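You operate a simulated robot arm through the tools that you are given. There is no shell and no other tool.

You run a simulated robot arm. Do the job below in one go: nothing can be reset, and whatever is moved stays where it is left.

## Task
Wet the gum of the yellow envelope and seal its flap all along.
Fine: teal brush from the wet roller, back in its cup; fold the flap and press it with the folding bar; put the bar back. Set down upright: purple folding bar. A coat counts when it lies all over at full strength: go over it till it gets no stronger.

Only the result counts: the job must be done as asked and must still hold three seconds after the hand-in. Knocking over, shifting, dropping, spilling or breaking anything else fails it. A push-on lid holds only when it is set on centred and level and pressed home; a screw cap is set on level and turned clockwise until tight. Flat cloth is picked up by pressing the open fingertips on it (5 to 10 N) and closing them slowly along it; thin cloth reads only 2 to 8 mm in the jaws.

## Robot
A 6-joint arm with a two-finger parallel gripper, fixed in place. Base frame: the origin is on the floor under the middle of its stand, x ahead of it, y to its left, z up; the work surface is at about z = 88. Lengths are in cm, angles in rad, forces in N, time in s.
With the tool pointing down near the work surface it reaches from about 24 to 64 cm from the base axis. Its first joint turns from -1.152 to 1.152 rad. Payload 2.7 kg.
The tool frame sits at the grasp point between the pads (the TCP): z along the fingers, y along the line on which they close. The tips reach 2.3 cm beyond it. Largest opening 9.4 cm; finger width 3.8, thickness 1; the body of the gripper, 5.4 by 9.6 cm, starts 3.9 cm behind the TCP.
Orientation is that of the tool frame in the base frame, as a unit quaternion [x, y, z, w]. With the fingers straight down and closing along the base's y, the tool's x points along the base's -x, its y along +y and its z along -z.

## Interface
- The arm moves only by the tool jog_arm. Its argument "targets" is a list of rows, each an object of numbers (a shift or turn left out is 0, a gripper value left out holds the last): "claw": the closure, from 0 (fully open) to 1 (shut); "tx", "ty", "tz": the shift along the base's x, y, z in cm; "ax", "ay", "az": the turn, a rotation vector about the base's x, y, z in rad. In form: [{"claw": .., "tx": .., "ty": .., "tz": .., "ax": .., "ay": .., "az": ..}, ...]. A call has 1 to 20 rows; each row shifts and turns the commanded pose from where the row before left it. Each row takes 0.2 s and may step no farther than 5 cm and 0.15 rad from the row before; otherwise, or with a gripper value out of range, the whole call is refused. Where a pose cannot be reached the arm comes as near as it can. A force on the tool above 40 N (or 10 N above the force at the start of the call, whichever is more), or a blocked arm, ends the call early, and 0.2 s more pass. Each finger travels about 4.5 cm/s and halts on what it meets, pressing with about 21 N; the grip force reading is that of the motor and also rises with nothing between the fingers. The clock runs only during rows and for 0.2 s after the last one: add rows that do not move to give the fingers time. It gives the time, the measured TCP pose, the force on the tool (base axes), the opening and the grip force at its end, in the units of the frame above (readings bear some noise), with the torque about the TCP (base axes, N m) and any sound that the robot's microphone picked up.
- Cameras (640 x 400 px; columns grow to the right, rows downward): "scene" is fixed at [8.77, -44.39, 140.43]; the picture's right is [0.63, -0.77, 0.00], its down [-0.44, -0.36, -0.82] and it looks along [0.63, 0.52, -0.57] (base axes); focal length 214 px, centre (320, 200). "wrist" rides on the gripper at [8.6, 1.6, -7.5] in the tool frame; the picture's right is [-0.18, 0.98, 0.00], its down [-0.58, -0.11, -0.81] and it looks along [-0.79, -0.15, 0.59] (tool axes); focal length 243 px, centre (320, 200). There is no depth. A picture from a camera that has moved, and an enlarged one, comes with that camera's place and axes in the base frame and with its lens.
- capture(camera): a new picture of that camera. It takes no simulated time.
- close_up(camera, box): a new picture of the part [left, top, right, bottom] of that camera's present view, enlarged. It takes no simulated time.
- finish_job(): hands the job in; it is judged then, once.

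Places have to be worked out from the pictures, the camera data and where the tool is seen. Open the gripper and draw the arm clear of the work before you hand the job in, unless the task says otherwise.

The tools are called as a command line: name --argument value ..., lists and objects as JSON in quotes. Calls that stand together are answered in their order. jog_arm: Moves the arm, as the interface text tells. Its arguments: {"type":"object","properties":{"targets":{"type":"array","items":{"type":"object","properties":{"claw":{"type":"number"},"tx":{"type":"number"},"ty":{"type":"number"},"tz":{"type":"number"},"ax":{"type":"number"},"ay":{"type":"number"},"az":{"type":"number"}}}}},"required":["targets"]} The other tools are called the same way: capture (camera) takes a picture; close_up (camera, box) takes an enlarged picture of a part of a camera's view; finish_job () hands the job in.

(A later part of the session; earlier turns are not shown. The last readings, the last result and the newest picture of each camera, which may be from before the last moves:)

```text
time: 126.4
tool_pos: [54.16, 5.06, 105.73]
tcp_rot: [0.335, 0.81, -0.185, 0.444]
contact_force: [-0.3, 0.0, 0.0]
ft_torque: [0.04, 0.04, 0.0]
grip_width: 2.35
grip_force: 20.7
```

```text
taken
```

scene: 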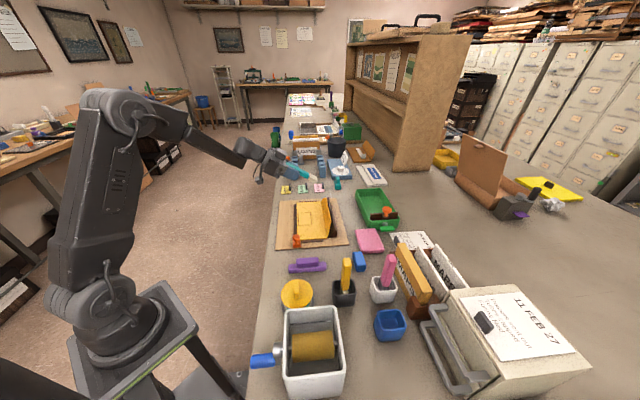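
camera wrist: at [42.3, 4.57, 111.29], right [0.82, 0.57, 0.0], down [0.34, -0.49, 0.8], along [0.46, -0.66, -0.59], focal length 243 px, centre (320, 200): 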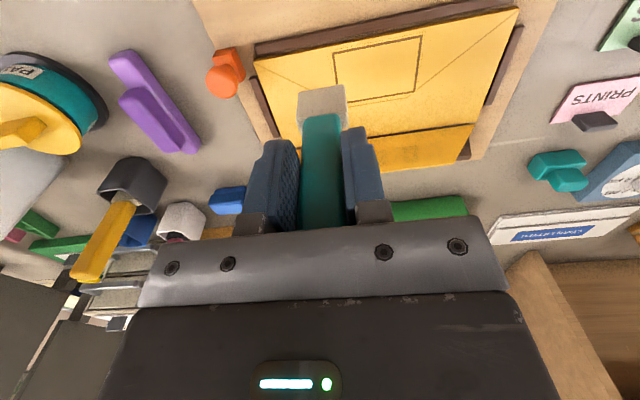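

jog_arm --targets '[{"tz": -4.8}, {"tz": -4.86}, {"tx": 0.8, "ty": -0.8}, {"tx": 0.8, "ty": -0.8}, {"tx": 0.5, "ty": -0.5}, {"tx": 0.25, "ty": -0.25}, {"tx": 0.2, "ty": -0.2}, {}]'

close_up --camera "wrist" --box '[150, 0, 450, 150]'

close_up --camera "scene" --box '[290, 190, 350, 240]'

```text
time: 128.2
tool_pos: [56.78, 2.31, 96.3]
tcp_rot: [0.336, 0.811, -0.184, 0.442]
contact_force: [0.1, 0.3, -0.7]
ft_torque: [0.02, 0.01, 0.02]
grip_width: 2.36
grip_force: 21.0
```

```text
2.13 times, centred on (300, 75) of wrist
camera zoom: at [50.37, 11.21, 92.99], right [0.77, 0.63, 0.15], down [-0.33, 0.18, 0.93], along [0.55, -0.76, 0.35], focal length 518 px, centre (363, 467)
```

zoom: 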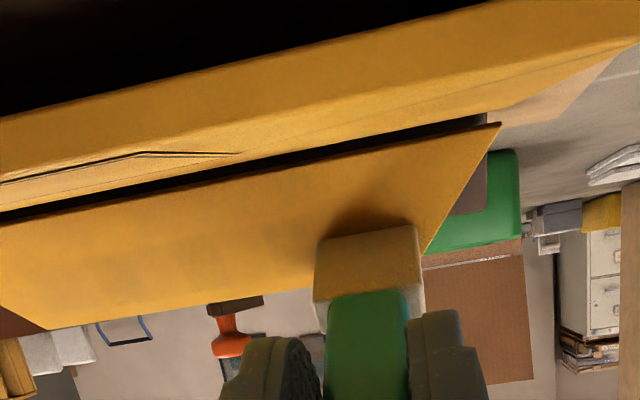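

```text
8.00 times, centred on (320, 215) of scene
camera zoom: at [8.77, -44.39, 140.43], right [0.63, -0.77, 0.0], down [-0.44, -0.36, -0.82], along [0.63, 0.52, -0.57], focal length 1716 px, centre (320, 80)
```

zoom: 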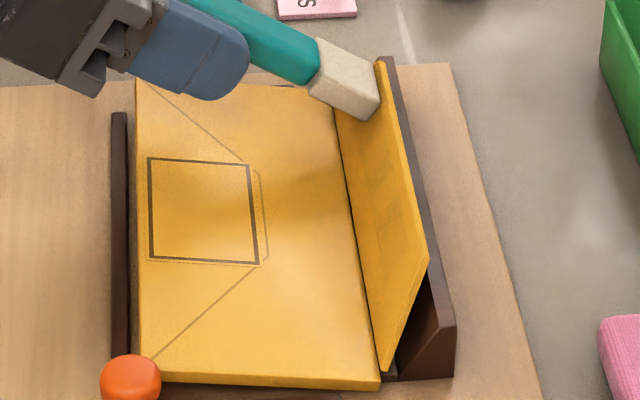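

The head still sits a bit high and presses too much. I drop 0.5 cm, ease the pressure, and then stroke slowly from the far end.

jog_arm --targets '[{"tx": -0.3, "ty": 0.3, "tz": -0.5}, {"tx": -0.25, "ty": -0.25}, {"tx": -0.25, "ty": -0.25}, {}]'

close_up --camera "wrist" --box '[150, 0, 450, 150]'

close_up --camera "scene" --box '[290, 190, 350, 240]'

```text
time: 129.2
tool_pos: [55.97, 2.12, 95.64]
tcp_rot: [0.336, 0.811, -0.183, 0.442]
contact_force: [-0.2, 0.2, -0.5]
ft_torque: [0.02, 0.02, 0.04]
grip_width: 2.37
grip_force: 20.9
```

```text
2.13 times, centred on (300, 75) of wrist
camera zoom: at [49.54, 11.02, 92.48], right [0.77, 0.62, 0.15], down [-0.33, 0.18, 0.93], along [0.55, -0.76, 0.35], focal length 518 px, centre (363, 467)
```

zoom: 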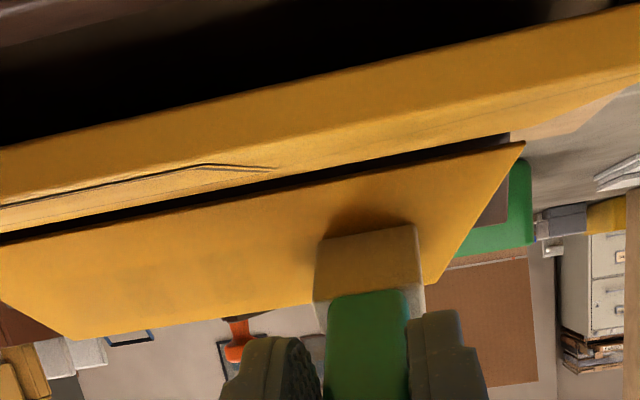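

```text
8.00 times, centred on (320, 215) of scene
camera zoom: at [8.77, -44.39, 140.43], right [0.63, -0.77, 0.0], down [-0.44, -0.36, -0.82], along [0.63, 0.52, -0.57], focal length 1716 px, centre (320, 80)
```

zoom: 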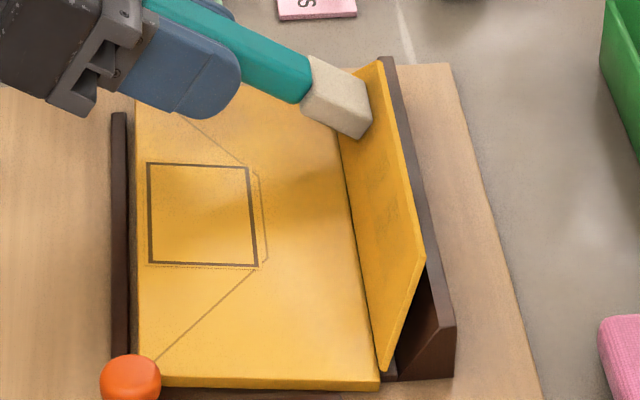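

Good height now (head lower edge near the gum's lower border) with only slight tipping. I stroke slowly toward the near end.

jog_arm --targets '[{"tx": -0.25, "ty": -0.25}, {"tx": -0.25, "ty": -0.25}, {"tx": -0.25, "ty": -0.25}, {"tx": -0.25, "ty": -0.25}, {"tx": -0.25, "ty": -0.25}, {"tx": -0.25, "ty": -0.25}, {"tx": -0.25, "ty": -0.25}, {"tx": -0.25, "ty": -0.25}, {"tx": -0.25, "ty": -0.25}, {"tx": -0.25, "ty": -0.25}, {"tx": -0.25, "ty": -0.25}, {"tx": -0.25, "ty": -0.25}, {"tx": -0.25, "ty": -0.25}, {"tx": -0.25, "ty": -0.25}, {"tx": -0.25, "ty": -0.25}, {"tx": -0.25, "ty": -0.25}, {"tx": -0.25, "ty": -0.25}]'

close_up --camera "wrist" --box '[250, 0, 550, 150]'

close_up --camera "scene" --box '[322, 193, 347, 233]'

```text
time: 132.8
tool_pos: [51.81, -2.14, 95.73]
tcp_rot: [0.335, 0.81, -0.184, 0.444]
contact_force: [-0.2, -0.4, -0.9]
ft_torque: [0.01, 0.01, 0.04]
grip_width: 2.37
grip_force: 21.1
```

```text
2.13 times, centred on (400, 75) of wrist
camera zoom: at [45.33, 6.79, 92.49], right [0.76, 0.63, 0.15], down [-0.33, 0.18, 0.93], along [0.55, -0.76, 0.35], focal length 518 px, centre (149, 467)
```

zoom: 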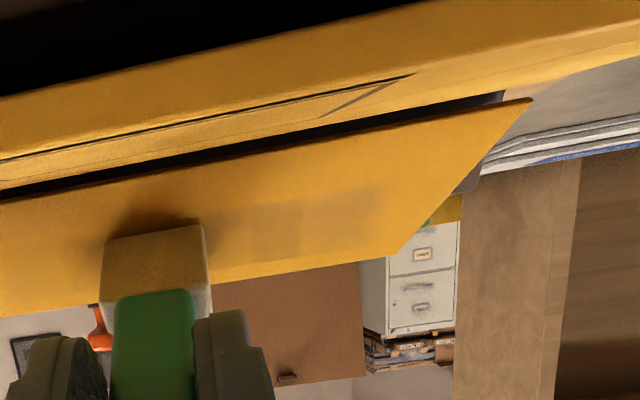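

```text
10.00 times, centred on (334, 213) of scene
camera zoom: at [8.77, -44.39, 140.43], right [0.63, -0.77, 0.0], down [-0.44, -0.36, -0.82], along [0.63, 0.52, -0.57], focal length 2145 px, centre (175, 70)
```

zoom: 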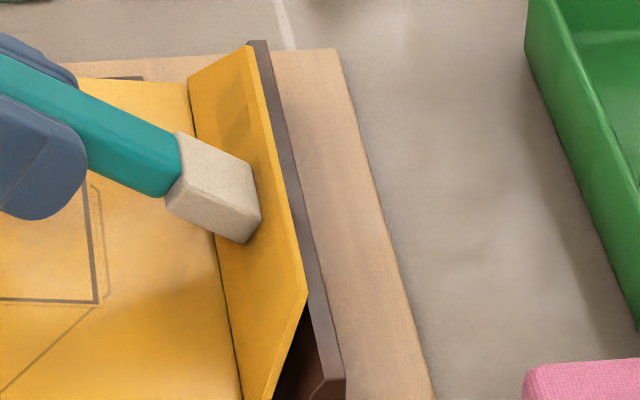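

Now a clearly darker patch shows at the far end, so the firmer loading worked and one load covers a couple of cells. I continue the stroke to use up the rest.

jog_arm --targets '[{"tx": -0.25, "ty": -0.25}, {"tx": -0.25, "ty": -0.25}, {"tx": -0.25, "ty": -0.25}, {"tx": -0.25, "ty": -0.25}, {"tx": -0.25, "ty": -0.25}, {"tx": -0.25, "ty": -0.25}, {"tx": -0.25, "ty": -0.25}, {"tx": -0.25, "ty": -0.25}, {"tx": -0.25, "ty": -0.25}, {"tx": -0.25, "ty": -0.25}, {"tx": -0.25, "ty": -0.25}, {"tx": -0.25, "ty": -0.25}, {"tx": -0.25, "ty": -0.25}, {"tx": -0.25, "ty": -0.25}]'

jog_arm --targets '[{"tx": -0.3, "ty": 0.3, "tz": 0.2}, {"tx": -0.5, "ty": 0.5, "tz": 0.3}, {"tx": -1.4, "ty": 1.4, "tz": 2}, {"tz": 3}, {"tz": 2.5, "ax": 0.101, "ay": 0.101}, {"tx": 0.5, "ty": 0.5, "ax": 0.101, "ay": 0.101}, {"tx": 0.5, "ty": 0.5, "ax": 0.101, "ay": 0.101}, {"ax": 0.101, "ay": 0.101}, {"ax": 0.101, "ay": 0.101}, {"ax": 0.101, "ay": 0.101}, {"ax": 0.101, "ay": 0.101}, {}]'

close_up --camera "wrist" --box '[350, 100, 510, 180]'

close_up --camera "wrist" --box '[200, 80, 400, 200]'

```text
time: 135.8
tool_pos: [48.32, -5.58, 95.67]
tcp_rot: [0.336, 0.811, -0.184, 0.443]
contact_force: [-0.6, 0.6, 0.1]
ft_torque: [-0.01, -0.02, 0.0]
grip_width: 2.36
grip_force: 20.8
```

```text
time: 138.4
tool_pos: [47.05, -2.45, 103.66]
tcp_rot: [0.382, 0.924, 0.001, -0.001]
contact_force: [0.4, 0.4, -0.2]
ft_torque: [0.01, 0.02, -0.01]
grip_width: 2.37
grip_force: 20.3
```

```text
4.00 times, centred on (430, 140) of wrist
camera zoom: at [42.24, 4.83, 111.2], right [0.82, 0.57, 0.0], down [0.34, -0.49, 0.8], along [0.46, -0.66, -0.59], focal length 970 px, centre (-120, 440)
```

zoom: 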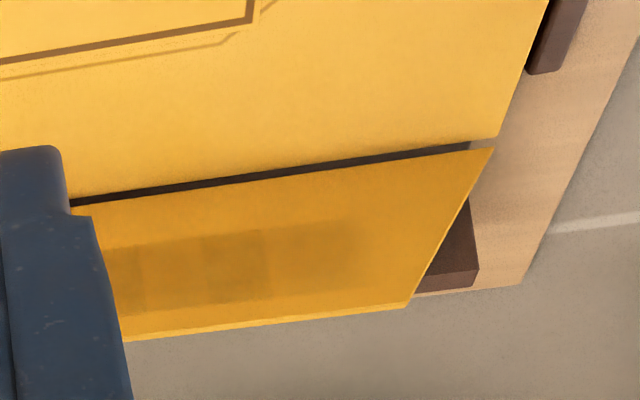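

```text
3.20 times, centred on (300, 140) of wrist
camera zoom: at [42.24, 4.83, 111.2], right [0.82, 0.57, 0.0], down [0.34, -0.49, 0.8], along [0.46, -0.66, -0.59], focal length 776 px, centre (384, 392)
```

zoom: 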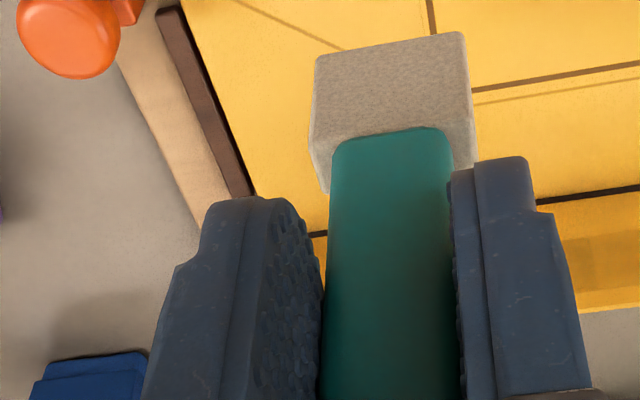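

Much better — the strip is clearly darker now on the far half. I shift the camera to see the near half as well.

jog_arm --targets '[{"tx": 2.5, "ty": 2.5}, {"tx": 2.5, "ty": 2.5}, {"tx": 2.5, "ty": 2.5}, {}]'

capture --camera "wrist"

close_up --camera "wrist" --box '[170, 100, 330, 200]'

```text
time: 139.4
tool_pos: [54.56, 5.01, 103.61]
tcp_rot: [0.382, 0.924, 0.0, 0.0]
contact_force: [0.7, 0.0, -0.5]
ft_torque: [0.01, -0.01, 0.01]
grip_width: 2.37
grip_force: 21.1
```

```text
taken
camera wrist: at [49.76, 12.3, 111.16], right [0.82, 0.57, 0.0], down [0.33, -0.49, 0.81], along [0.46, -0.67, -0.59], focal length 243 px, centre (320, 200)
```

wrist: 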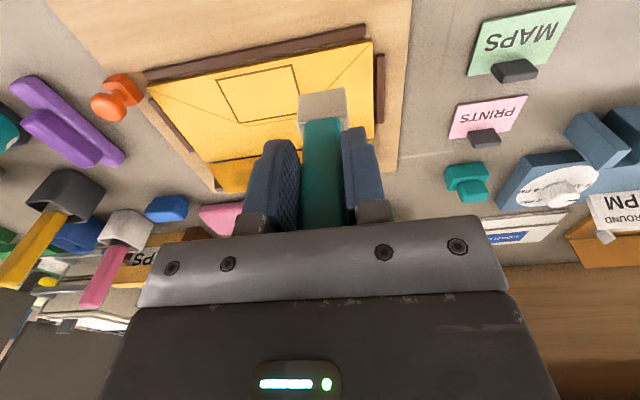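

```text
4.00 times, centred on (250, 150) of wrist
camera zoom: at [49.76, 12.3, 111.16], right [0.82, 0.57, 0.0], down [0.33, -0.49, 0.81], along [0.46, -0.67, -0.59], focal length 970 px, centre (600, 400)
```

zoom: 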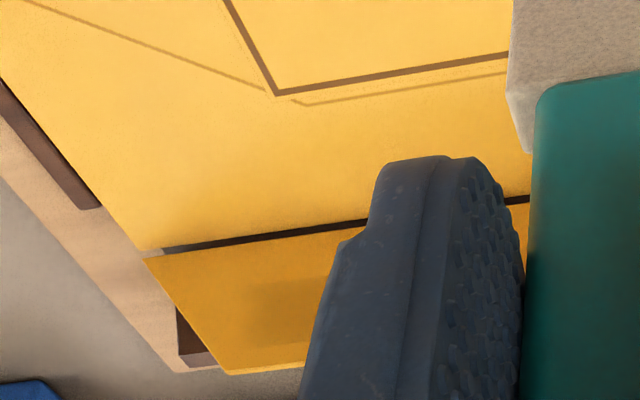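

The near half is also coated but lighter; the gum spans q≈29.1–42.5. I reload: over to the roller, firm contact, and drag the whole head width across.

jog_arm --targets '[{"tz": 4.7}, {"tz": 4.7}, {"tz": 4.7}, {"tx": -2.901, "ty": -3.268}, {"tx": -2.901, "ty": -3.268}, {"tx": -2.901, "ty": -3.268}, {"tx": -2.901, "ty": -3.268}, {"tx": -2.901, "ty": -3.268}, {"tx": -2.901, "ty": -3.268}, {"tx": -2.901, "ty": -3.268}, {"tx": -2.901, "ty": -3.268}, {"tx": -2.901, "ty": -3.268}, {"tx": -2.901, "ty": -3.268}, {"tx": -2.901, "ty": -3.268}, {"tx": -2.901, "ty": -3.268}, {"tz": -4}, {"tz": -4}, {"tz": -2.1}, {}]'

jog_arm --targets '[{"tz": -0.1}, {"tz": -0.1}, {"tz": -0.1}, {}]'

```text
time: 143.4
tool_pos: [19.75, -34.17, 107.7]
tcp_rot: [0.384, 0.924, 0.0, -0.001]
contact_force: [0.5, 1.1, 0.2]
ft_torque: [-0.01, 0.0, -0.02]
grip_width: 2.37
grip_force: 20.8
```

```text
time: 144.4
tool_pos: [19.89, -34.21, 107.59]
tcp_rot: [0.383, 0.924, -0.002, 0.002]
contact_force: [2.7, 1.1, 19.7]
ft_torque: [-0.12, -0.53, 0.0]
grip_width: 2.38
grip_force: 20.9
```

About 20 N contact. I ease a little and drag across and back.

jog_arm --targets '[{"tz": 0.05}, {"tx": 0.3, "ty": 0.3}, {"tx": 0.3, "ty": 0.3}, {"tx": 0.3, "ty": 0.3}, {"tx": 0.3, "ty": 0.3}, {"tx": 0.3, "ty": 0.3}, {"tx": 0.3, "ty": 0.3}, {"tx": 0.3, "ty": 0.3}, {"tx": 0.2, "ty": 0.2}, {}, {"tx": -0.3, "ty": -0.3}, {"tx": -0.3, "ty": -0.3}, {"tx": -0.3, "ty": -0.3}, {"tx": -0.3, "ty": -0.3}, {"tx": -0.3, "ty": -0.3}, {"tx": -0.3, "ty": -0.3}, {"tx": -0.3, "ty": -0.3}, {"tx": -0.2, "ty": -0.2}, {}]'

close_up --camera "scene" --box '[245, 285, 355, 400]'

```text
time: 148.4
tool_pos: [19.85, -34.13, 107.48]
tcp_rot: [0.383, 0.924, -0.001, 0.001]
contact_force: [6.5, 5.4, 24.1]
ft_torque: [0.34, -0.88, 0.13]
grip_width: 2.39
grip_force: 21.4
```

```text
3.48 times, centred on (300, 342) of scene
camera zoom: at [8.77, -44.34, 140.44], right [0.63, -0.77, 0.0], down [-0.44, -0.36, -0.82], along [0.63, 0.52, -0.57], focal length 746 px, centre (390, -296)
```

zoom: 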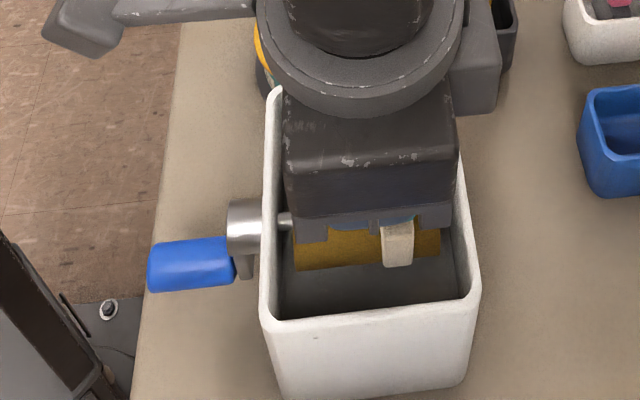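

Loaded well. I carry it to the near end of the flap this time.

jog_arm --targets '[{"tz": 3}, {"tz": 3.6}, {"tz": 3.7}, {"tx": 2.62, "ty": 3.044}, {"tx": 2.62, "ty": 3.044}, {"tx": 2.62, "ty": 3.044}, {"tx": 2.62, "ty": 3.044, "tz": -2, "ax": -0.101, "ay": -0.101}, {"tx": 2.62, "ty": 3.044, "tz": -2, "ax": -0.101, "ay": -0.101}, {"tx": 2.62, "ty": 3.044, "tz": -2, "ax": -0.101, "ay": -0.101}, {"tx": 2.62, "ty": 3.044, "tz": -2, "ax": -0.101, "ay": -0.101}, {"tx": 2.62, "ty": 3.044, "tz": -2, "ax": -0.101, "ay": -0.101}, {"tx": 2.62, "ty": 3.044, "tz": -2, "ax": -0.101, "ay": -0.101}, {"tx": 2.62, "ty": 3.044, "tz": -2, "ax": -0.101, "ay": -0.101}, {}]'

close_up --camera "scene" --box '[270, 180, 360, 250]'

capture --camera "wrist"

```text
time: 151.4
tool_pos: [46.06, -3.8, 103.68]
tcp_rot: [0.336, 0.811, -0.184, 0.442]
contact_force: [-0.6, -0.3, -0.5]
ft_torque: [0.0, 0.01, 0.01]
grip_width: 2.36
grip_force: 20.8
```

```text
5.71 times, centred on (315, 215) of scene
camera zoom: at [8.77, -44.38, 140.43], right [0.63, -0.77, 0.0], down [-0.44, -0.36, -0.82], along [0.63, 0.52, -0.57], focal length 1226 px, centre (349, 114)
```

zoom: 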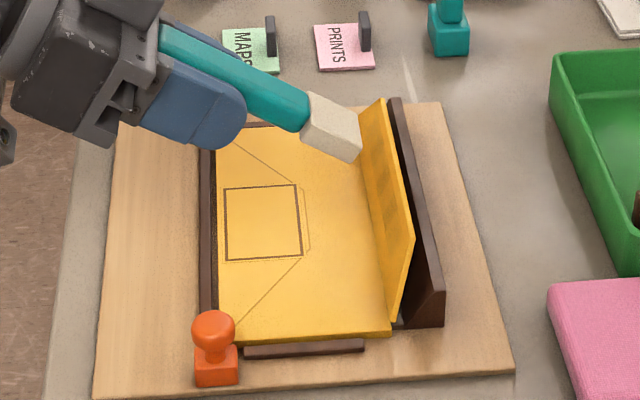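

```text
taken
camera wrist: at [39.54, 5.05, 100.44], right [0.76, 0.63, 0.15], down [-0.33, 0.18, 0.92], along [0.55, -0.76, 0.35], focal length 243 px, centre (320, 200)
```

wrist: 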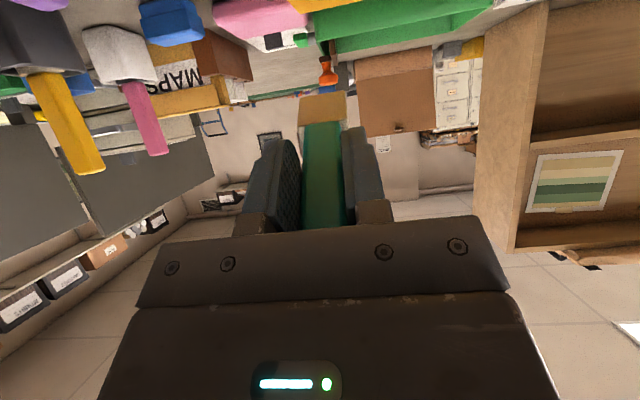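

The envelope lies flat again and the strip is visibly darker. I descend to the near end and stroke slowly toward the far end.

jog_arm --targets '[{"tz": -4}, {"tz": -4.05}, {"tx": 0.8, "ty": -0.8}, {"tx": 0.8, "ty": -0.8}, {"tx": 0.4, "ty": -0.4}, {"tx": 0.2, "ty": -0.2}, {"tx": 0.05, "ty": -0.05}, {}]'

close_up --camera "wrist" --box '[200, 0, 500, 150]'

close_up --camera "scene" --box '[290, 190, 350, 240]'

```text
time: 153.2
tool_pos: [48.22, -5.97, 95.71]
tcp_rot: [0.336, 0.811, -0.184, 0.443]
contact_force: [0.2, 0.3, -0.5]
ft_torque: [0.02, 0.02, -0.02]
grip_width: 2.37
grip_force: 20.9
```

```text
2.13 times, centred on (350, 75) of wrist
camera zoom: at [41.8, 2.85, 92.46], right [0.77, 0.62, 0.15], down [-0.33, 0.18, 0.93], along [0.55, -0.76, 0.35], focal length 518 px, centre (256, 467)
```

zoom: 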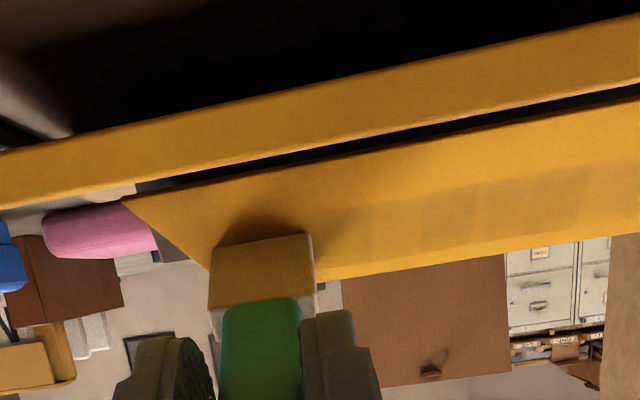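

```text
8.00 times, centred on (320, 215) of scene
camera zoom: at [8.77, -44.39, 140.43], right [0.63, -0.77, 0.0], down [-0.44, -0.36, -0.82], along [0.63, 0.52, -0.57], focal length 1716 px, centre (320, 80)
```

zoom: 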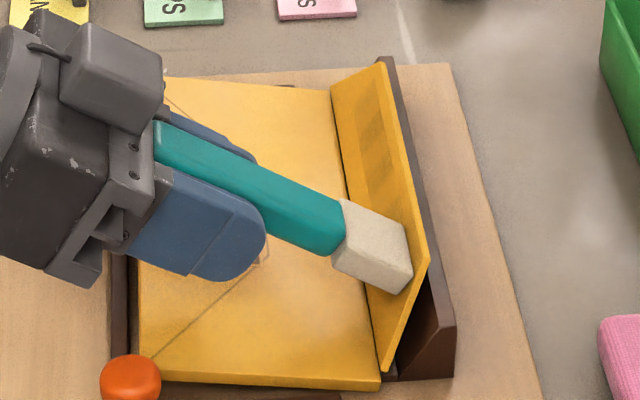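

jog_arm --targets '[{}, {}, {"tx": 0.25, "ty": 0.25}, {"tx": 0.25, "ty": 0.25}, {"tx": 0.25, "ty": 0.25}, {"tx": 0.25, "ty": 0.25}, {"tx": 0.25, "ty": 0.25}, {"tx": 0.25, "ty": 0.25}, {"tx": 0.25, "ty": 0.25}, {"tx": 0.25, "ty": 0.25}, {"tx": 0.25, "ty": 0.25}, {"tx": 0.25, "ty": 0.25}, {"tx": 0.25, "ty": 0.25}, {"tx": 0.25, "ty": 0.25}, {"tx": 0.25, "ty": 0.25}, {"tx": 0.25, "ty": 0.25}, {"tx": 0.25, "ty": 0.25}, {"tx": 0.25, "ty": 0.25}]'

jog_arm --targets '[{"tx": 0.25, "ty": 0.25}, {"tx": 0.25, "ty": 0.25}, {"tx": 0.25, "ty": 0.25}, {"tx": 0.25, "ty": 0.25}, {"tx": 0.25, "ty": 0.25}, {"tx": 0.25, "ty": 0.25}, {"tx": 0.25, "ty": 0.25}, {"tx": 0.25, "ty": 0.25}, {"tx": 0.25, "ty": 0.25}, {"tx": 0.25, "ty": 0.25}, {"tx": 0.25, "ty": 0.25}, {"tx": 0.25, "ty": 0.25}, {"tx": 0.25, "ty": 0.25}, {"tx": 0.25, "ty": 0.25}, {"tx": 0.25, "ty": 0.25}, {"tx": 0.25, "ty": 0.25}]'

jog_arm --targets '[{"tx": -0.3, "ty": 0.3, "tz": 0.2}, {"tx": -0.5, "ty": 0.5, "tz": 0.3}, {"tx": -1.4, "ty": 1.4, "tz": 2}, {"tz": 3}, {"tz": 2.5, "ax": 0.101, "ay": 0.101}, {"ax": 0.101, "ay": 0.101}, {"ax": 0.101, "ay": 0.101}, {"ax": 0.101, "ay": 0.101}, {"ax": 0.101, "ay": 0.101}, {"ax": 0.101, "ay": 0.101}, {"ax": 0.101, "ay": 0.101}, {}]'

close_up --camera "wrist" --box '[170, 100, 330, 200]'

close_up --camera "scene" --box '[322, 193, 347, 233]'

```text
time: 157.0
tool_pos: [52.17, -2.0, 95.76]
tcp_rot: [0.336, 0.811, -0.183, 0.443]
contact_force: [0.4, 0.6, 0.1]
ft_torque: [0.0, 0.04, 0.01]
grip_width: 2.35
grip_force: 20.7
```

```text
time: 160.4
tool_pos: [56.12, 2.23, 95.69]
tcp_rot: [0.336, 0.811, -0.183, 0.442]
contact_force: [-1.2, 0.7, 0.3]
ft_torque: [-0.02, 0.05, 0.01]
grip_width: 2.38
grip_force: 20.9
```

```text
time: 163.0
tool_pos: [54.02, 4.2, 103.61]
tcp_rot: [0.383, 0.924, 0.001, -0.002]
contact_force: [0.5, 0.0, -0.4]
ft_torque: [-0.01, -0.02, 0.0]
grip_width: 2.36
grip_force: 21.3
```

```text
4.00 times, centred on (250, 150) of wrist
camera zoom: at [49.2, 11.43, 111.19], right [0.82, 0.57, 0.0], down [0.34, -0.49, 0.8], along [0.45, -0.66, -0.59], focal length 970 px, centre (600, 400)
```

zoom: 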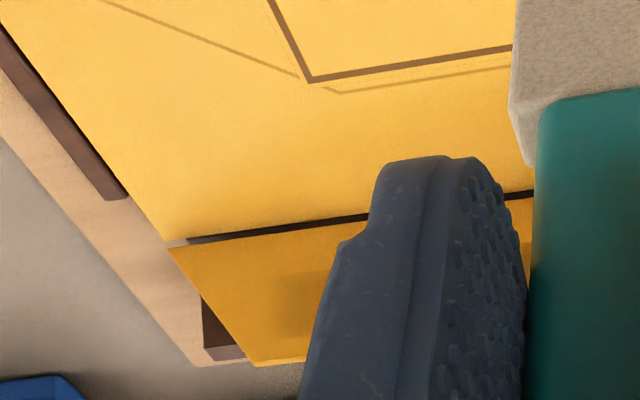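

```text
10.00 times, centred on (334, 213) of scene
camera zoom: at [8.77, -44.39, 140.43], right [0.63, -0.77, 0.0], down [-0.44, -0.36, -0.82], along [0.63, 0.52, -0.57], focal length 2145 px, centre (175, 70)
```

zoom: 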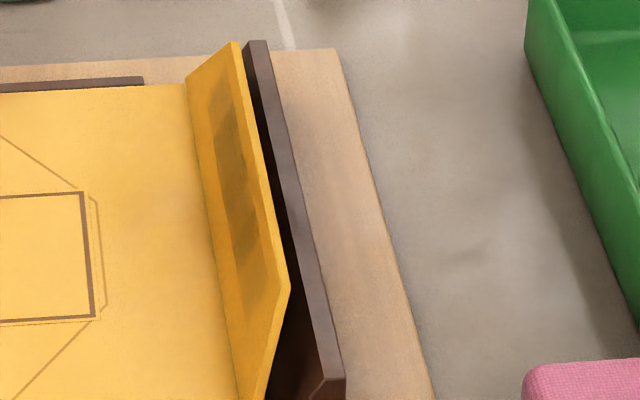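

The strip is now clearly dark along the whole flap. I zoom in to judge evenness.

close_up --camera "scene" --box '[318, 196, 338, 214]'

close_up --camera "scene" --box '[320, 208, 340, 228]'

```text
16.00 times, centred on (328, 205) of scene
camera zoom: at [8.77, -44.39, 140.43], right [0.63, -0.77, 0.0], down [-0.44, -0.36, -0.82], along [0.63, 0.52, -0.57], focal length 3432 px, centre (192, 120)
```

zoom: 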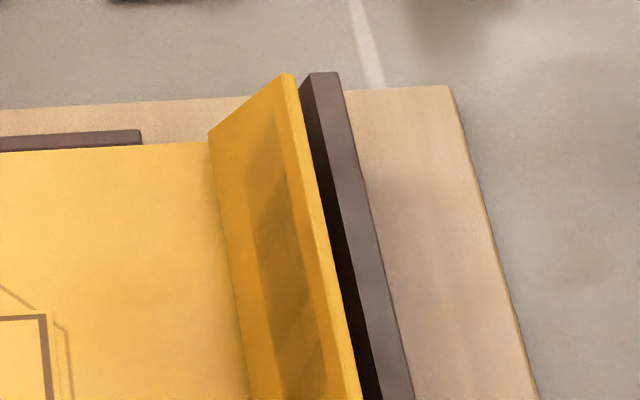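

```text
16.00 times, centred on (330, 218) of scene
camera zoom: at [8.77, -44.39, 140.43], right [0.63, -0.77, 0.0], down [-0.44, -0.36, -0.82], along [0.63, 0.52, -0.57], focal length 3432 px, centre (160, -88)
```

zoom: 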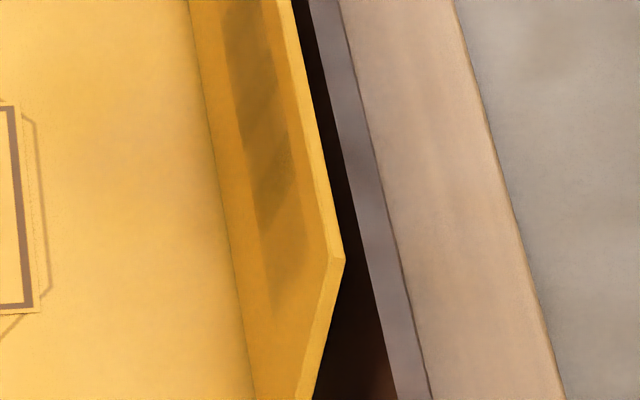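

The strip is dark in its middle but the end cells are still lighter. I reload again the same way.

jog_arm --targets '[{"tz": 4.7}, {"tz": 4.7}, {"tz": 4.7}, {"tx": -2.854, "ty": -3.199}, {"tx": -2.854, "ty": -3.199}, {"tx": -2.854, "ty": -3.199}, {"tx": -2.854, "ty": -3.199}, {"tx": -2.854, "ty": -3.199}, {"tx": -2.854, "ty": -3.199}, {"tx": -2.854, "ty": -3.199}, {"tx": -2.854, "ty": -3.199}, {"tx": -2.854, "ty": -3.199}, {"tx": -2.854, "ty": -3.199}, {"tx": -2.854, "ty": -3.199}, {"tx": -2.854, "ty": -3.199}, {"tz": -4}, {"tz": -4}, {"tz": -2.2}, {}]'

jog_arm --targets '[{"tz": -0.1}, {"tz": -0.1}, {}]'

```text
time: 167.0
tool_pos: [19.75, -34.35, 107.68]
tcp_rot: [0.383, 0.924, -0.001, 0.0]
contact_force: [-1.8, -0.3, 3.1]
ft_torque: [0.06, -0.03, 0.03]
grip_width: 2.36
grip_force: 20.8
```

```text
time: 167.8
tool_pos: [19.73, -34.29, 107.51]
tcp_rot: [0.383, 0.924, -0.001, 0.001]
contact_force: [-2.3, 1.0, 21.0]
ft_torque: [-0.16, -0.2, -0.01]
grip_width: 2.38
grip_force: 20.9
```

jog_arm --targets '[{"tz": 0.06}, {"tx": 0.3, "ty": 0.3}, {"tx": 0.3, "ty": 0.3}, {"tx": 0.3, "ty": 0.3}, {"tx": 0.3, "ty": 0.3}, {"tx": 0.3, "ty": 0.3}, {"tx": 0.3, "ty": 0.3}, {"tx": 0.3, "ty": 0.3}, {"tx": 0.2, "ty": 0.2}, {}, {"tx": -0.3, "ty": -0.3}, {"tx": -0.3, "ty": -0.3}, {"tx": -0.3, "ty": -0.3}, {"tx": -0.3, "ty": -0.3}, {"tx": -0.3, "ty": -0.3}, {"tx": -0.3, "ty": -0.3}, {"tx": -0.3, "ty": -0.3}, {"tx": -0.2, "ty": -0.2}, {}]'

jog_arm --targets '[{"tz": 3}, {"tz": 3.6}, {"tz": 3.7}, {"tx": 2.57, "ty": 2.99}, {"tx": 2.57, "ty": 2.99}, {"tx": 2.57, "ty": 2.99}, {"tx": 2.57, "ty": 2.99, "tz": -2, "ax": -0.101, "ay": -0.101}, {"tx": 2.57, "ty": 2.99, "tz": -2, "ax": -0.101, "ay": -0.101}, {"tx": 2.57, "ty": 2.99, "tz": -2, "ax": -0.101, "ay": -0.101}, {"tx": 2.57, "ty": 2.99, "tz": -2, "ax": -0.101, "ay": -0.101}, {"tx": 2.57, "ty": 2.99, "tz": -2, "ax": -0.101, "ay": -0.101}, {"tx": 2.57, "ty": 2.99, "tz": -2, "ax": -0.101, "ay": -0.101}, {"tx": 2.57, "ty": 2.99, "tz": -2, "ax": -0.101, "ay": -0.101}, {}]'

```text
time: 171.8
tool_pos: [19.74, -34.19, 107.6]
tcp_rot: [0.383, 0.924, 0.0, 0.001]
contact_force: [5.4, 5.5, 20.2]
ft_torque: [0.29, -0.81, 0.12]
grip_width: 2.37
grip_force: 22.0
```

```text
time: 174.8
tool_pos: [45.39, -4.19, 103.85]
tcp_rot: [0.335, 0.811, -0.183, 0.443]
contact_force: [0.8, 0.6, -1.0]
ft_torque: [0.01, -0.01, 0.0]
grip_width: 2.35
grip_force: 21.2
```

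Loaded. Now I descend to the near end (q≈29.3), dwell a second there, then stroke slowly to the far end.

jog_arm --targets '[{"tz": -4}, {"tz": -4.06}, {"tx": 0.8, "ty": -0.8}, {"tx": 0.8, "ty": -0.8}, {"tx": 0.4, "ty": -0.4}, {"tx": 0.2, "ty": -0.2}, {"tx": 0.02, "ty": -0.02}, {}, {}, {}, {}, {}, {"tx": 0.2, "ty": 0.2}, {"tx": 0.2, "ty": 0.2}, {"tx": 0.2, "ty": 0.2}, {"tx": 0.2, "ty": 0.2}, {"tx": 0.2, "ty": 0.2}]'

close_up --camera "wrist" --box '[200, 0, 500, 150]'

close_up --camera "scene" --box '[290, 190, 350, 240]'

```text
time: 178.4
tool_pos: [48.67, -5.5, 95.8]
tcp_rot: [0.335, 0.811, -0.184, 0.443]
contact_force: [0.6, 0.4, -0.2]
ft_torque: [0.02, 0.02, 0.0]
grip_width: 2.36
grip_force: 21.2
```

```text
2.13 times, centred on (350, 75) of wrist
camera zoom: at [42.27, 3.35, 92.47], right [0.77, 0.63, 0.15], down [-0.33, 0.18, 0.92], along [0.55, -0.76, 0.35], focal length 518 px, centre (256, 467)
```

zoom: 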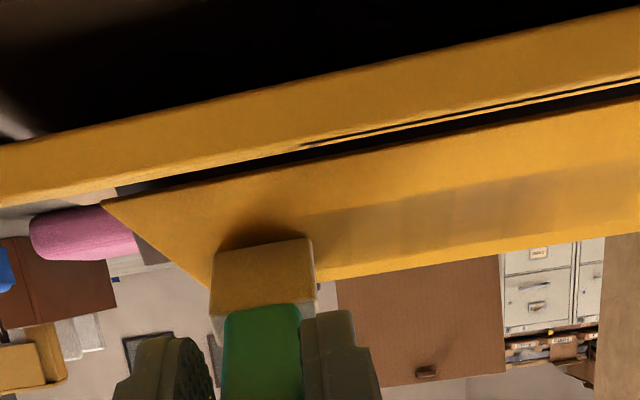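

```text
8.00 times, centred on (320, 215) of scene
camera zoom: at [8.77, -44.39, 140.43], right [0.63, -0.77, 0.0], down [-0.44, -0.36, -0.82], along [0.63, 0.52, -0.57], focal length 1716 px, centre (320, 80)
```

zoom: 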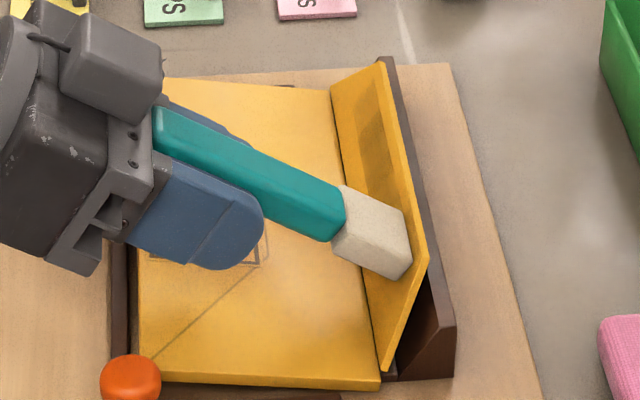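

Contact is good; I continue the slow stroke to the far end and dwell there a second.

jog_arm --targets '[{"tx": 0.25, "ty": 0.25}, {"tx": 0.25, "ty": 0.25}, {"tx": 0.25, "ty": 0.25}, {"tx": 0.25, "ty": 0.25}, {"tx": 0.25, "ty": 0.25}, {"tx": 0.25, "ty": 0.25}, {"tx": 0.25, "ty": 0.25}, {"tx": 0.25, "ty": 0.25}, {"tx": 0.25, "ty": 0.25}, {"tx": 0.25, "ty": 0.25}, {"tx": 0.25, "ty": 0.25}, {"tx": 0.25, "ty": 0.25}, {"tx": 0.25, "ty": 0.25}, {"tx": 0.25, "ty": 0.25}, {"tx": 0.25, "ty": 0.25}, {"tx": 0.25, "ty": 0.25}, {"tx": 0.25, "ty": 0.25}, {"tx": 0.25, "ty": 0.25}]'

jog_arm --targets '[{"tx": 0.25, "ty": 0.25}, {"tx": 0.25, "ty": 0.25}, {"tx": 0.25, "ty": 0.25}, {"tx": 0.25, "ty": 0.25}, {"tx": 0.25, "ty": 0.25}, {"tx": 0.25, "ty": 0.25}, {"tx": 0.25, "ty": 0.25}, {"tx": 0.25, "ty": 0.25}, {"tx": 0.25, "ty": 0.25}, {"tx": 0.25, "ty": 0.25}, {"tx": 0.25, "ty": 0.25}, {"tx": 0.25, "ty": 0.25}, {"tx": 0.25, "ty": 0.25}, {"tx": 0.25, "ty": 0.25}, {"tx": 0.25, "ty": 0.25}, {}, {}, {}, {}]'

jog_arm --targets '[{"tx": -0.3, "ty": 0.3, "tz": 0.2}, {"tx": -0.5, "ty": 0.5, "tz": 0.3}, {"tx": -1.4, "ty": 1.4, "tz": 2}, {"tz": 3}, {"tz": 2.5, "ax": 0.101, "ay": 0.101}, {"ax": 0.101, "ay": 0.101}, {"ax": 0.101, "ay": 0.101}, {"ax": 0.101, "ay": 0.101}, {"ax": 0.101, "ay": 0.101}, {"ax": 0.101, "ay": 0.101}, {"ax": 0.101, "ay": 0.101}, {}]'

close_up --camera "scene" --box '[318, 196, 338, 214]'

close_up --camera "scene" --box '[320, 208, 340, 228]'

```text
time: 182.2
tool_pos: [53.19, -0.94, 95.75]
tcp_rot: [0.336, 0.81, -0.184, 0.443]
contact_force: [0.3, -0.5, -0.5]
ft_torque: [0.03, 0.01, -0.04]
grip_width: 2.37
grip_force: 21.2
```

```text
time: 186.2
tool_pos: [56.93, 2.82, 95.65]
tcp_rot: [0.335, 0.811, -0.183, 0.443]
contact_force: [-0.5, 0.1, -0.4]
ft_torque: [0.06, 0.02, -0.03]
grip_width: 2.33
grip_force: 20.5
```

```text
time: 188.8
tool_pos: [54.74, 4.95, 103.75]
tcp_rot: [0.381, 0.924, 0.001, -0.001]
contact_force: [-0.8, 0.0, -1.1]
ft_torque: [-0.02, 0.04, 0.0]
grip_width: 2.35
grip_force: 21.3
```

```text
16.00 times, centred on (328, 205) of scene
camera zoom: at [8.77, -44.39, 140.43], right [0.63, -0.77, 0.0], down [-0.44, -0.36, -0.82], along [0.63, 0.52, -0.57], focal length 3432 px, centre (192, 120)
```

zoom: 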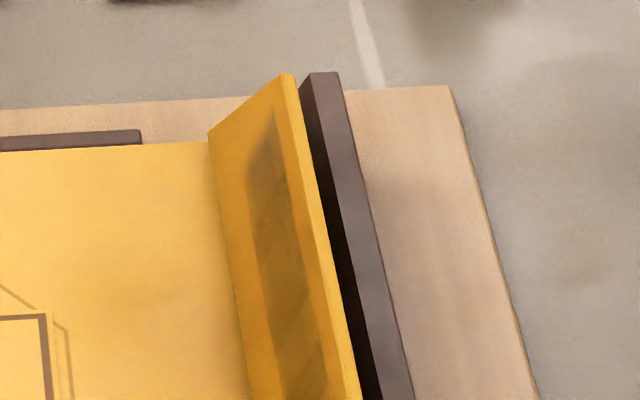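

```text
16.00 times, centred on (330, 218) of scene
camera zoom: at [8.77, -44.39, 140.43], right [0.63, -0.77, 0.0], down [-0.44, -0.36, -0.82], along [0.63, 0.52, -0.57], focal length 3432 px, centre (160, -88)
```

zoom: 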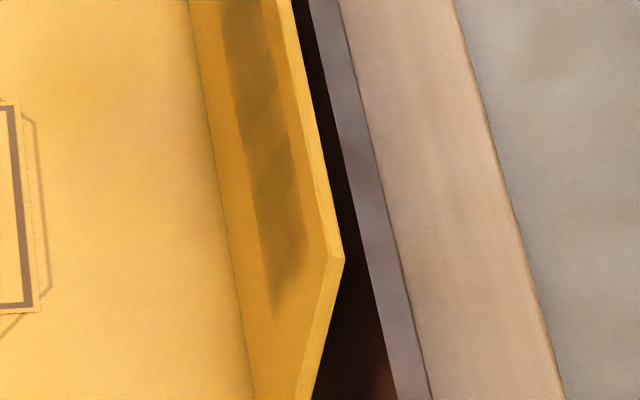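

The coat now reaches both ends and is more even. I take wrist-camera looks for comparison, then do another load and pass to see whether it still gets stronger.

close_up --camera "wrist" --box '[190, 120, 290, 200]'

jog_arm --targets '[{"tz": 4.7}, {"tz": 4.7}, {"tz": 4.64}, {"tx": -2.912, "ty": -3.257}, {"tx": -2.912, "ty": -3.257}, {"tx": -2.912, "ty": -3.257}, {"tx": -2.912, "ty": -3.257}, {"tx": -2.912, "ty": -3.257}, {"tx": -2.912, "ty": -3.257}, {"tx": -2.912, "ty": -3.257}, {"tx": -2.912, "ty": -3.257}, {"tx": -2.912, "ty": -3.257}, {"tx": -2.912, "ty": -3.257}, {"tx": -2.912, "ty": -3.257}, {"tx": -2.912, "ty": -3.257}, {"tz": -4}, {"tz": -4}, {"tz": -2.2}, {}]'

jog_arm --targets '[{"tz": -0.1}, {"tz": -0.08}, {}]'

```text
5.00 times, centred on (240, 160) of wrist
camera zoom: at [49.98, 12.13, 111.2], right [0.82, 0.57, 0.0], down [0.34, -0.49, 0.8], along [0.46, -0.66, -0.59], focal length 1213 px, centre (720, 400)
```

zoom: 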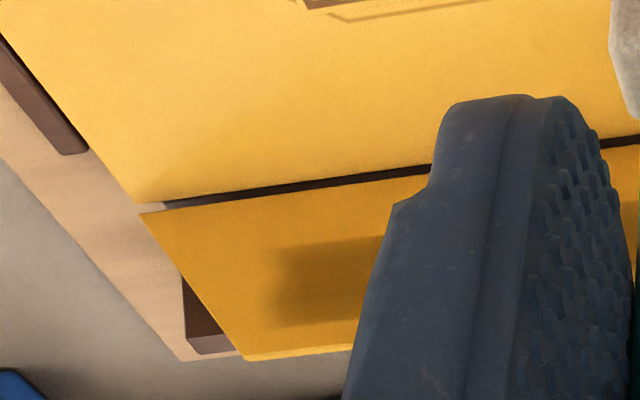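

```text
time: 192.8
tool_pos: [19.79, -34.32, 107.58]
tcp_rot: [0.383, 0.924, -0.002, 0.0]
contact_force: [-2.0, 1.8, 10.5]
ft_torque: [0.09, -0.03, 0.02]
grip_width: 2.37
grip_force: 20.9
```

```text
time: 193.6
tool_pos: [19.88, -34.19, 107.46]
tcp_rot: [0.382, 0.924, -0.002, 0.002]
contact_force: [-2.8, -1.7, 27.2]
ft_torque: [-0.38, -0.31, -0.02]
grip_width: 2.33
grip_force: 21.2
```

jog_arm --targets '[{"tz": 0.1}, {"tx": 0.3, "ty": 0.3}, {"tx": 0.3, "ty": 0.3}, {"tx": 0.3, "ty": 0.3}, {"tx": 0.3, "ty": 0.3}, {"tx": 0.3, "ty": 0.3}, {"tx": 0.3, "ty": 0.3}, {"tx": 0.3, "ty": 0.3}, {"tx": 0.2, "ty": 0.2}, {}, {"tx": -0.3, "ty": -0.3}, {"tx": -0.3, "ty": -0.3}, {"tx": -0.3, "ty": -0.3}, {"tx": -0.3, "ty": -0.3}, {"tx": -0.3, "ty": -0.3}, {"tx": -0.3, "ty": -0.3}, {"tx": -0.3, "ty": -0.3}, {"tx": -0.2, "ty": -0.2}, {}]'

jog_arm --targets '[{"tz": 3}, {"tz": 3.6}, {"tz": 3.7}, {"tx": 3.05, "ty": 3.47}, {"tx": 3.05, "ty": 3.47}, {"tx": 3.05, "ty": 3.47}, {"tx": 3.05, "ty": 3.47}, {"tx": 3.2, "ty": 3.6, "tz": -0.5, "ax": -0.101, "ay": -0.101}, {"tx": 3.05, "ty": 3.47, "tz": -1.8, "ax": -0.101, "ay": -0.101}, {"tx": 3.05, "ty": 3.47, "tz": -1.8, "ax": -0.101, "ay": -0.101}, {"tx": 3.05, "ty": 3.47, "tz": -1.8, "ax": -0.101, "ay": -0.101}, {"tx": 3.05, "ty": 3.47, "tz": -1.8, "ax": -0.101, "ay": -0.101}, {"tx": 3.05, "ty": 3.47, "tz": -1.8, "ax": -0.101, "ay": -0.101}, {"tx": 3.05, "ty": 3.47, "tz": -1.8, "ax": -0.101, "ay": -0.101}, {"tz": -2.7}, {}]'

```text
time: 197.6
tool_pos: [19.81, -34.12, 107.51]
tcp_rot: [0.382, 0.924, 0.0, 0.0]
contact_force: [5.3, 5.9, 22.3]
ft_torque: [0.19, -0.86, 0.13]
grip_width: 2.37
grip_force: 21.2
```

```text
time: 201.0
tool_pos: [53.55, 4.19, 103.69]
tcp_rot: [0.335, 0.811, -0.183, 0.443]
contact_force: [-1.2, -0.5, -0.7]
ft_torque: [0.0, 0.0, -0.03]
grip_width: 2.38
grip_force: 21.2
```

Loaded; this time I start at the far end, dwell, and stroke slowly to the near end.

jog_arm --targets '[{"tx": 0.8, "ty": 0.8, "tz": -4}, {"tz": -4.06}, {"tx": 0.8, "ty": -0.8}, {"tx": 0.8, "ty": -0.8}, {"tx": 0.4, "ty": -0.4}, {"tx": 0.2, "ty": -0.2}, {"tx": 0.18, "ty": -0.18}, {}, {}, {}, {"tx": -0.25, "ty": -0.25}, {"tx": -0.25, "ty": -0.25}, {"tx": -0.25, "ty": -0.25}, {"tx": -0.25, "ty": -0.25}, {"tx": -0.25, "ty": -0.25}, {"tx": -0.25, "ty": -0.25}, {"tx": -0.25, "ty": -0.25}, {"tx": -0.25, "ty": -0.25}]'

jog_arm --targets '[{"tx": -0.25, "ty": -0.25}, {"tx": -0.25, "ty": -0.25}, {"tx": -0.25, "ty": -0.25}, {"tx": -0.25, "ty": -0.25}, {"tx": -0.25, "ty": -0.25}, {"tx": -0.25, "ty": -0.25}, {"tx": -0.25, "ty": -0.25}, {"tx": -0.25, "ty": -0.25}, {"tx": -0.25, "ty": -0.25}, {"tx": -0.25, "ty": -0.25}, {"tx": -0.25, "ty": -0.25}, {"tx": -0.25, "ty": -0.25}, {"tx": -0.25, "ty": -0.25}, {"tx": -0.25, "ty": -0.25}, {"tx": -0.25, "ty": -0.25}, {"tx": -0.25, "ty": -0.25}]'

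jog_arm --targets '[{"tx": -0.25, "ty": -0.25}, {"tx": -0.25, "ty": -0.25}, {"tx": -0.25, "ty": -0.25}, {"tx": -0.25, "ty": -0.25}, {"tx": -0.25, "ty": -0.25}, {"tx": -0.25, "ty": -0.25}, {"tx": -0.25, "ty": -0.25}, {"tx": -0.25, "ty": -0.25}, {"tx": -0.25, "ty": -0.25}, {"tx": -0.25, "ty": -0.25}, {"tx": -0.25, "ty": -0.25}, {}, {}, {}]'

close_up --camera "wrist" --box '[250, 0, 550, 150]'

close_up --camera "scene" --box '[290, 190, 350, 240]'

```text
time: 204.8
tool_pos: [54.76, 0.52, 95.64]
tcp_rot: [0.335, 0.811, -0.184, 0.443]
contact_force: [-1.2, 0.3, -1.1]
ft_torque: [0.01, 0.03, 0.0]
grip_width: 2.36
grip_force: 21.5
```

```text
time: 208.2
tool_pos: [50.74, -3.5, 95.74]
tcp_rot: [0.335, 0.811, -0.183, 0.443]
contact_force: [-0.2, 0.0, -0.1]
ft_torque: [0.01, -0.05, 0.0]
grip_width: 2.37
grip_force: 21.5
```

```text
time: 211.2
tool_pos: [47.97, -6.17, 95.7]
tcp_rot: [0.335, 0.811, -0.183, 0.442]
contact_force: [-0.6, -0.5, -0.6]
ft_torque: [0.01, 0.02, -0.03]
grip_width: 2.35
grip_force: 21.0
```

```text
2.13 times, centred on (400, 75) of wrist
camera zoom: at [41.51, 2.66, 92.49], right [0.77, 0.62, 0.15], down [-0.33, 0.18, 0.93], along [0.55, -0.76, 0.35], focal length 518 px, centre (149, 467)
```

zoom: 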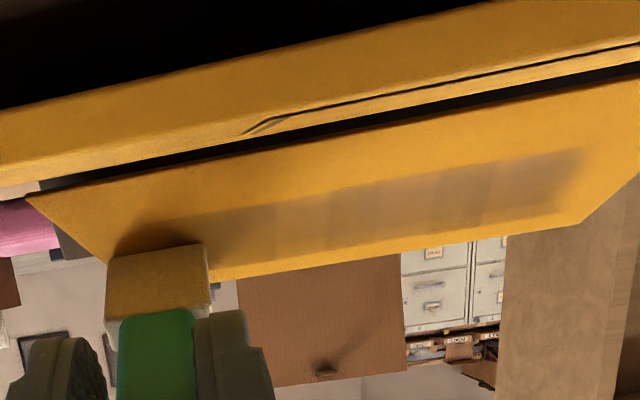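

```text
8.00 times, centred on (320, 215) of scene
camera zoom: at [8.77, -44.39, 140.43], right [0.63, -0.77, 0.0], down [-0.44, -0.36, -0.82], along [0.63, 0.52, -0.57], focal length 1716 px, centre (320, 80)
```

zoom: 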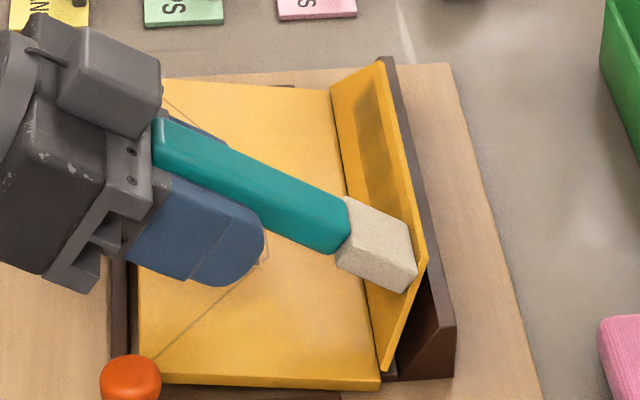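

The strip shows as a strong grey band now, strongest at the far end. I retreat, view it, and go for another load for the near half.

jog_arm --targets '[{"tx": -0.3, "ty": 0.3, "tz": 0.2}, {"tx": -0.5, "ty": 0.5, "tz": 0.3}, {"tx": -1.4, "ty": 1.4, "tz": 2}, {"tz": 3}, {"tz": 2.5, "ax": 0.101, "ay": 0.101}, {"ax": 0.101, "ay": 0.101}, {"ax": 0.101, "ay": 0.101}, {"ax": 0.101, "ay": 0.101}, {"ax": 0.101, "ay": 0.101}, {"ax": 0.101, "ay": 0.101}, {"ax": 0.101, "ay": 0.101}, {}]'

close_up --camera "scene" --box '[318, 196, 338, 214]'

close_up --camera "scene" --box '[320, 208, 340, 228]'

close_up --camera "wrist" --box '[350, 90, 510, 180]'

```text
time: 213.8
tool_pos: [45.8, -4.0, 103.75]
tcp_rot: [0.382, 0.924, 0.0, -0.001]
contact_force: [0.2, -0.7, -0.7]
ft_torque: [0.01, 0.03, 0.02]
grip_width: 2.39
grip_force: 20.9
```

```text
16.00 times, centred on (328, 205) of scene
camera zoom: at [8.77, -44.39, 140.43], right [0.63, -0.77, 0.0], down [-0.44, -0.36, -0.82], along [0.63, 0.52, -0.57], focal length 3432 px, centre (192, 120)
```

zoom: 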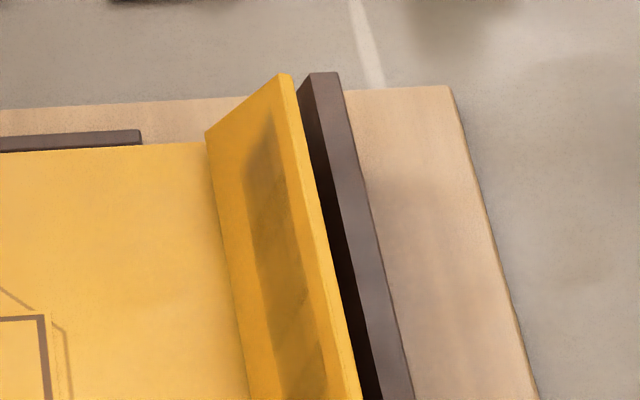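

```text
16.00 times, centred on (330, 218) of scene
camera zoom: at [8.77, -44.39, 140.43], right [0.63, -0.77, 0.0], down [-0.44, -0.36, -0.82], along [0.63, 0.52, -0.57], focal length 3432 px, centre (160, -88)
```

zoom: 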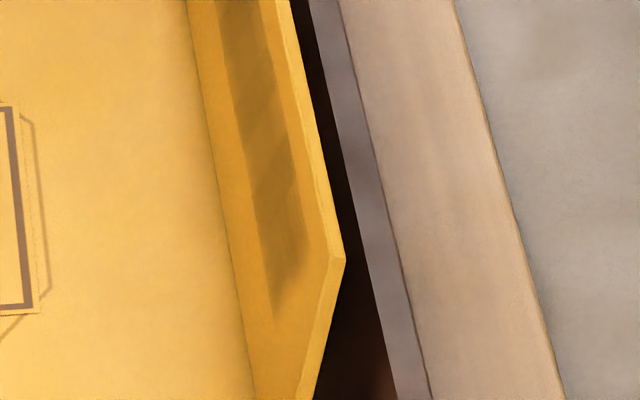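

```text
4.00 times, centred on (430, 135) of wrist
camera zoom: at [40.96, 3.22, 111.21], right [0.82, 0.57, 0.0], down [0.34, -0.49, 0.8], along [0.46, -0.66, -0.59], focal length 970 px, centre (-120, 460)
```

zoom: 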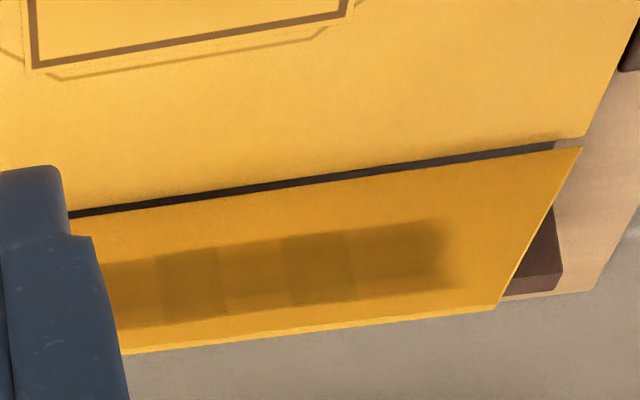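

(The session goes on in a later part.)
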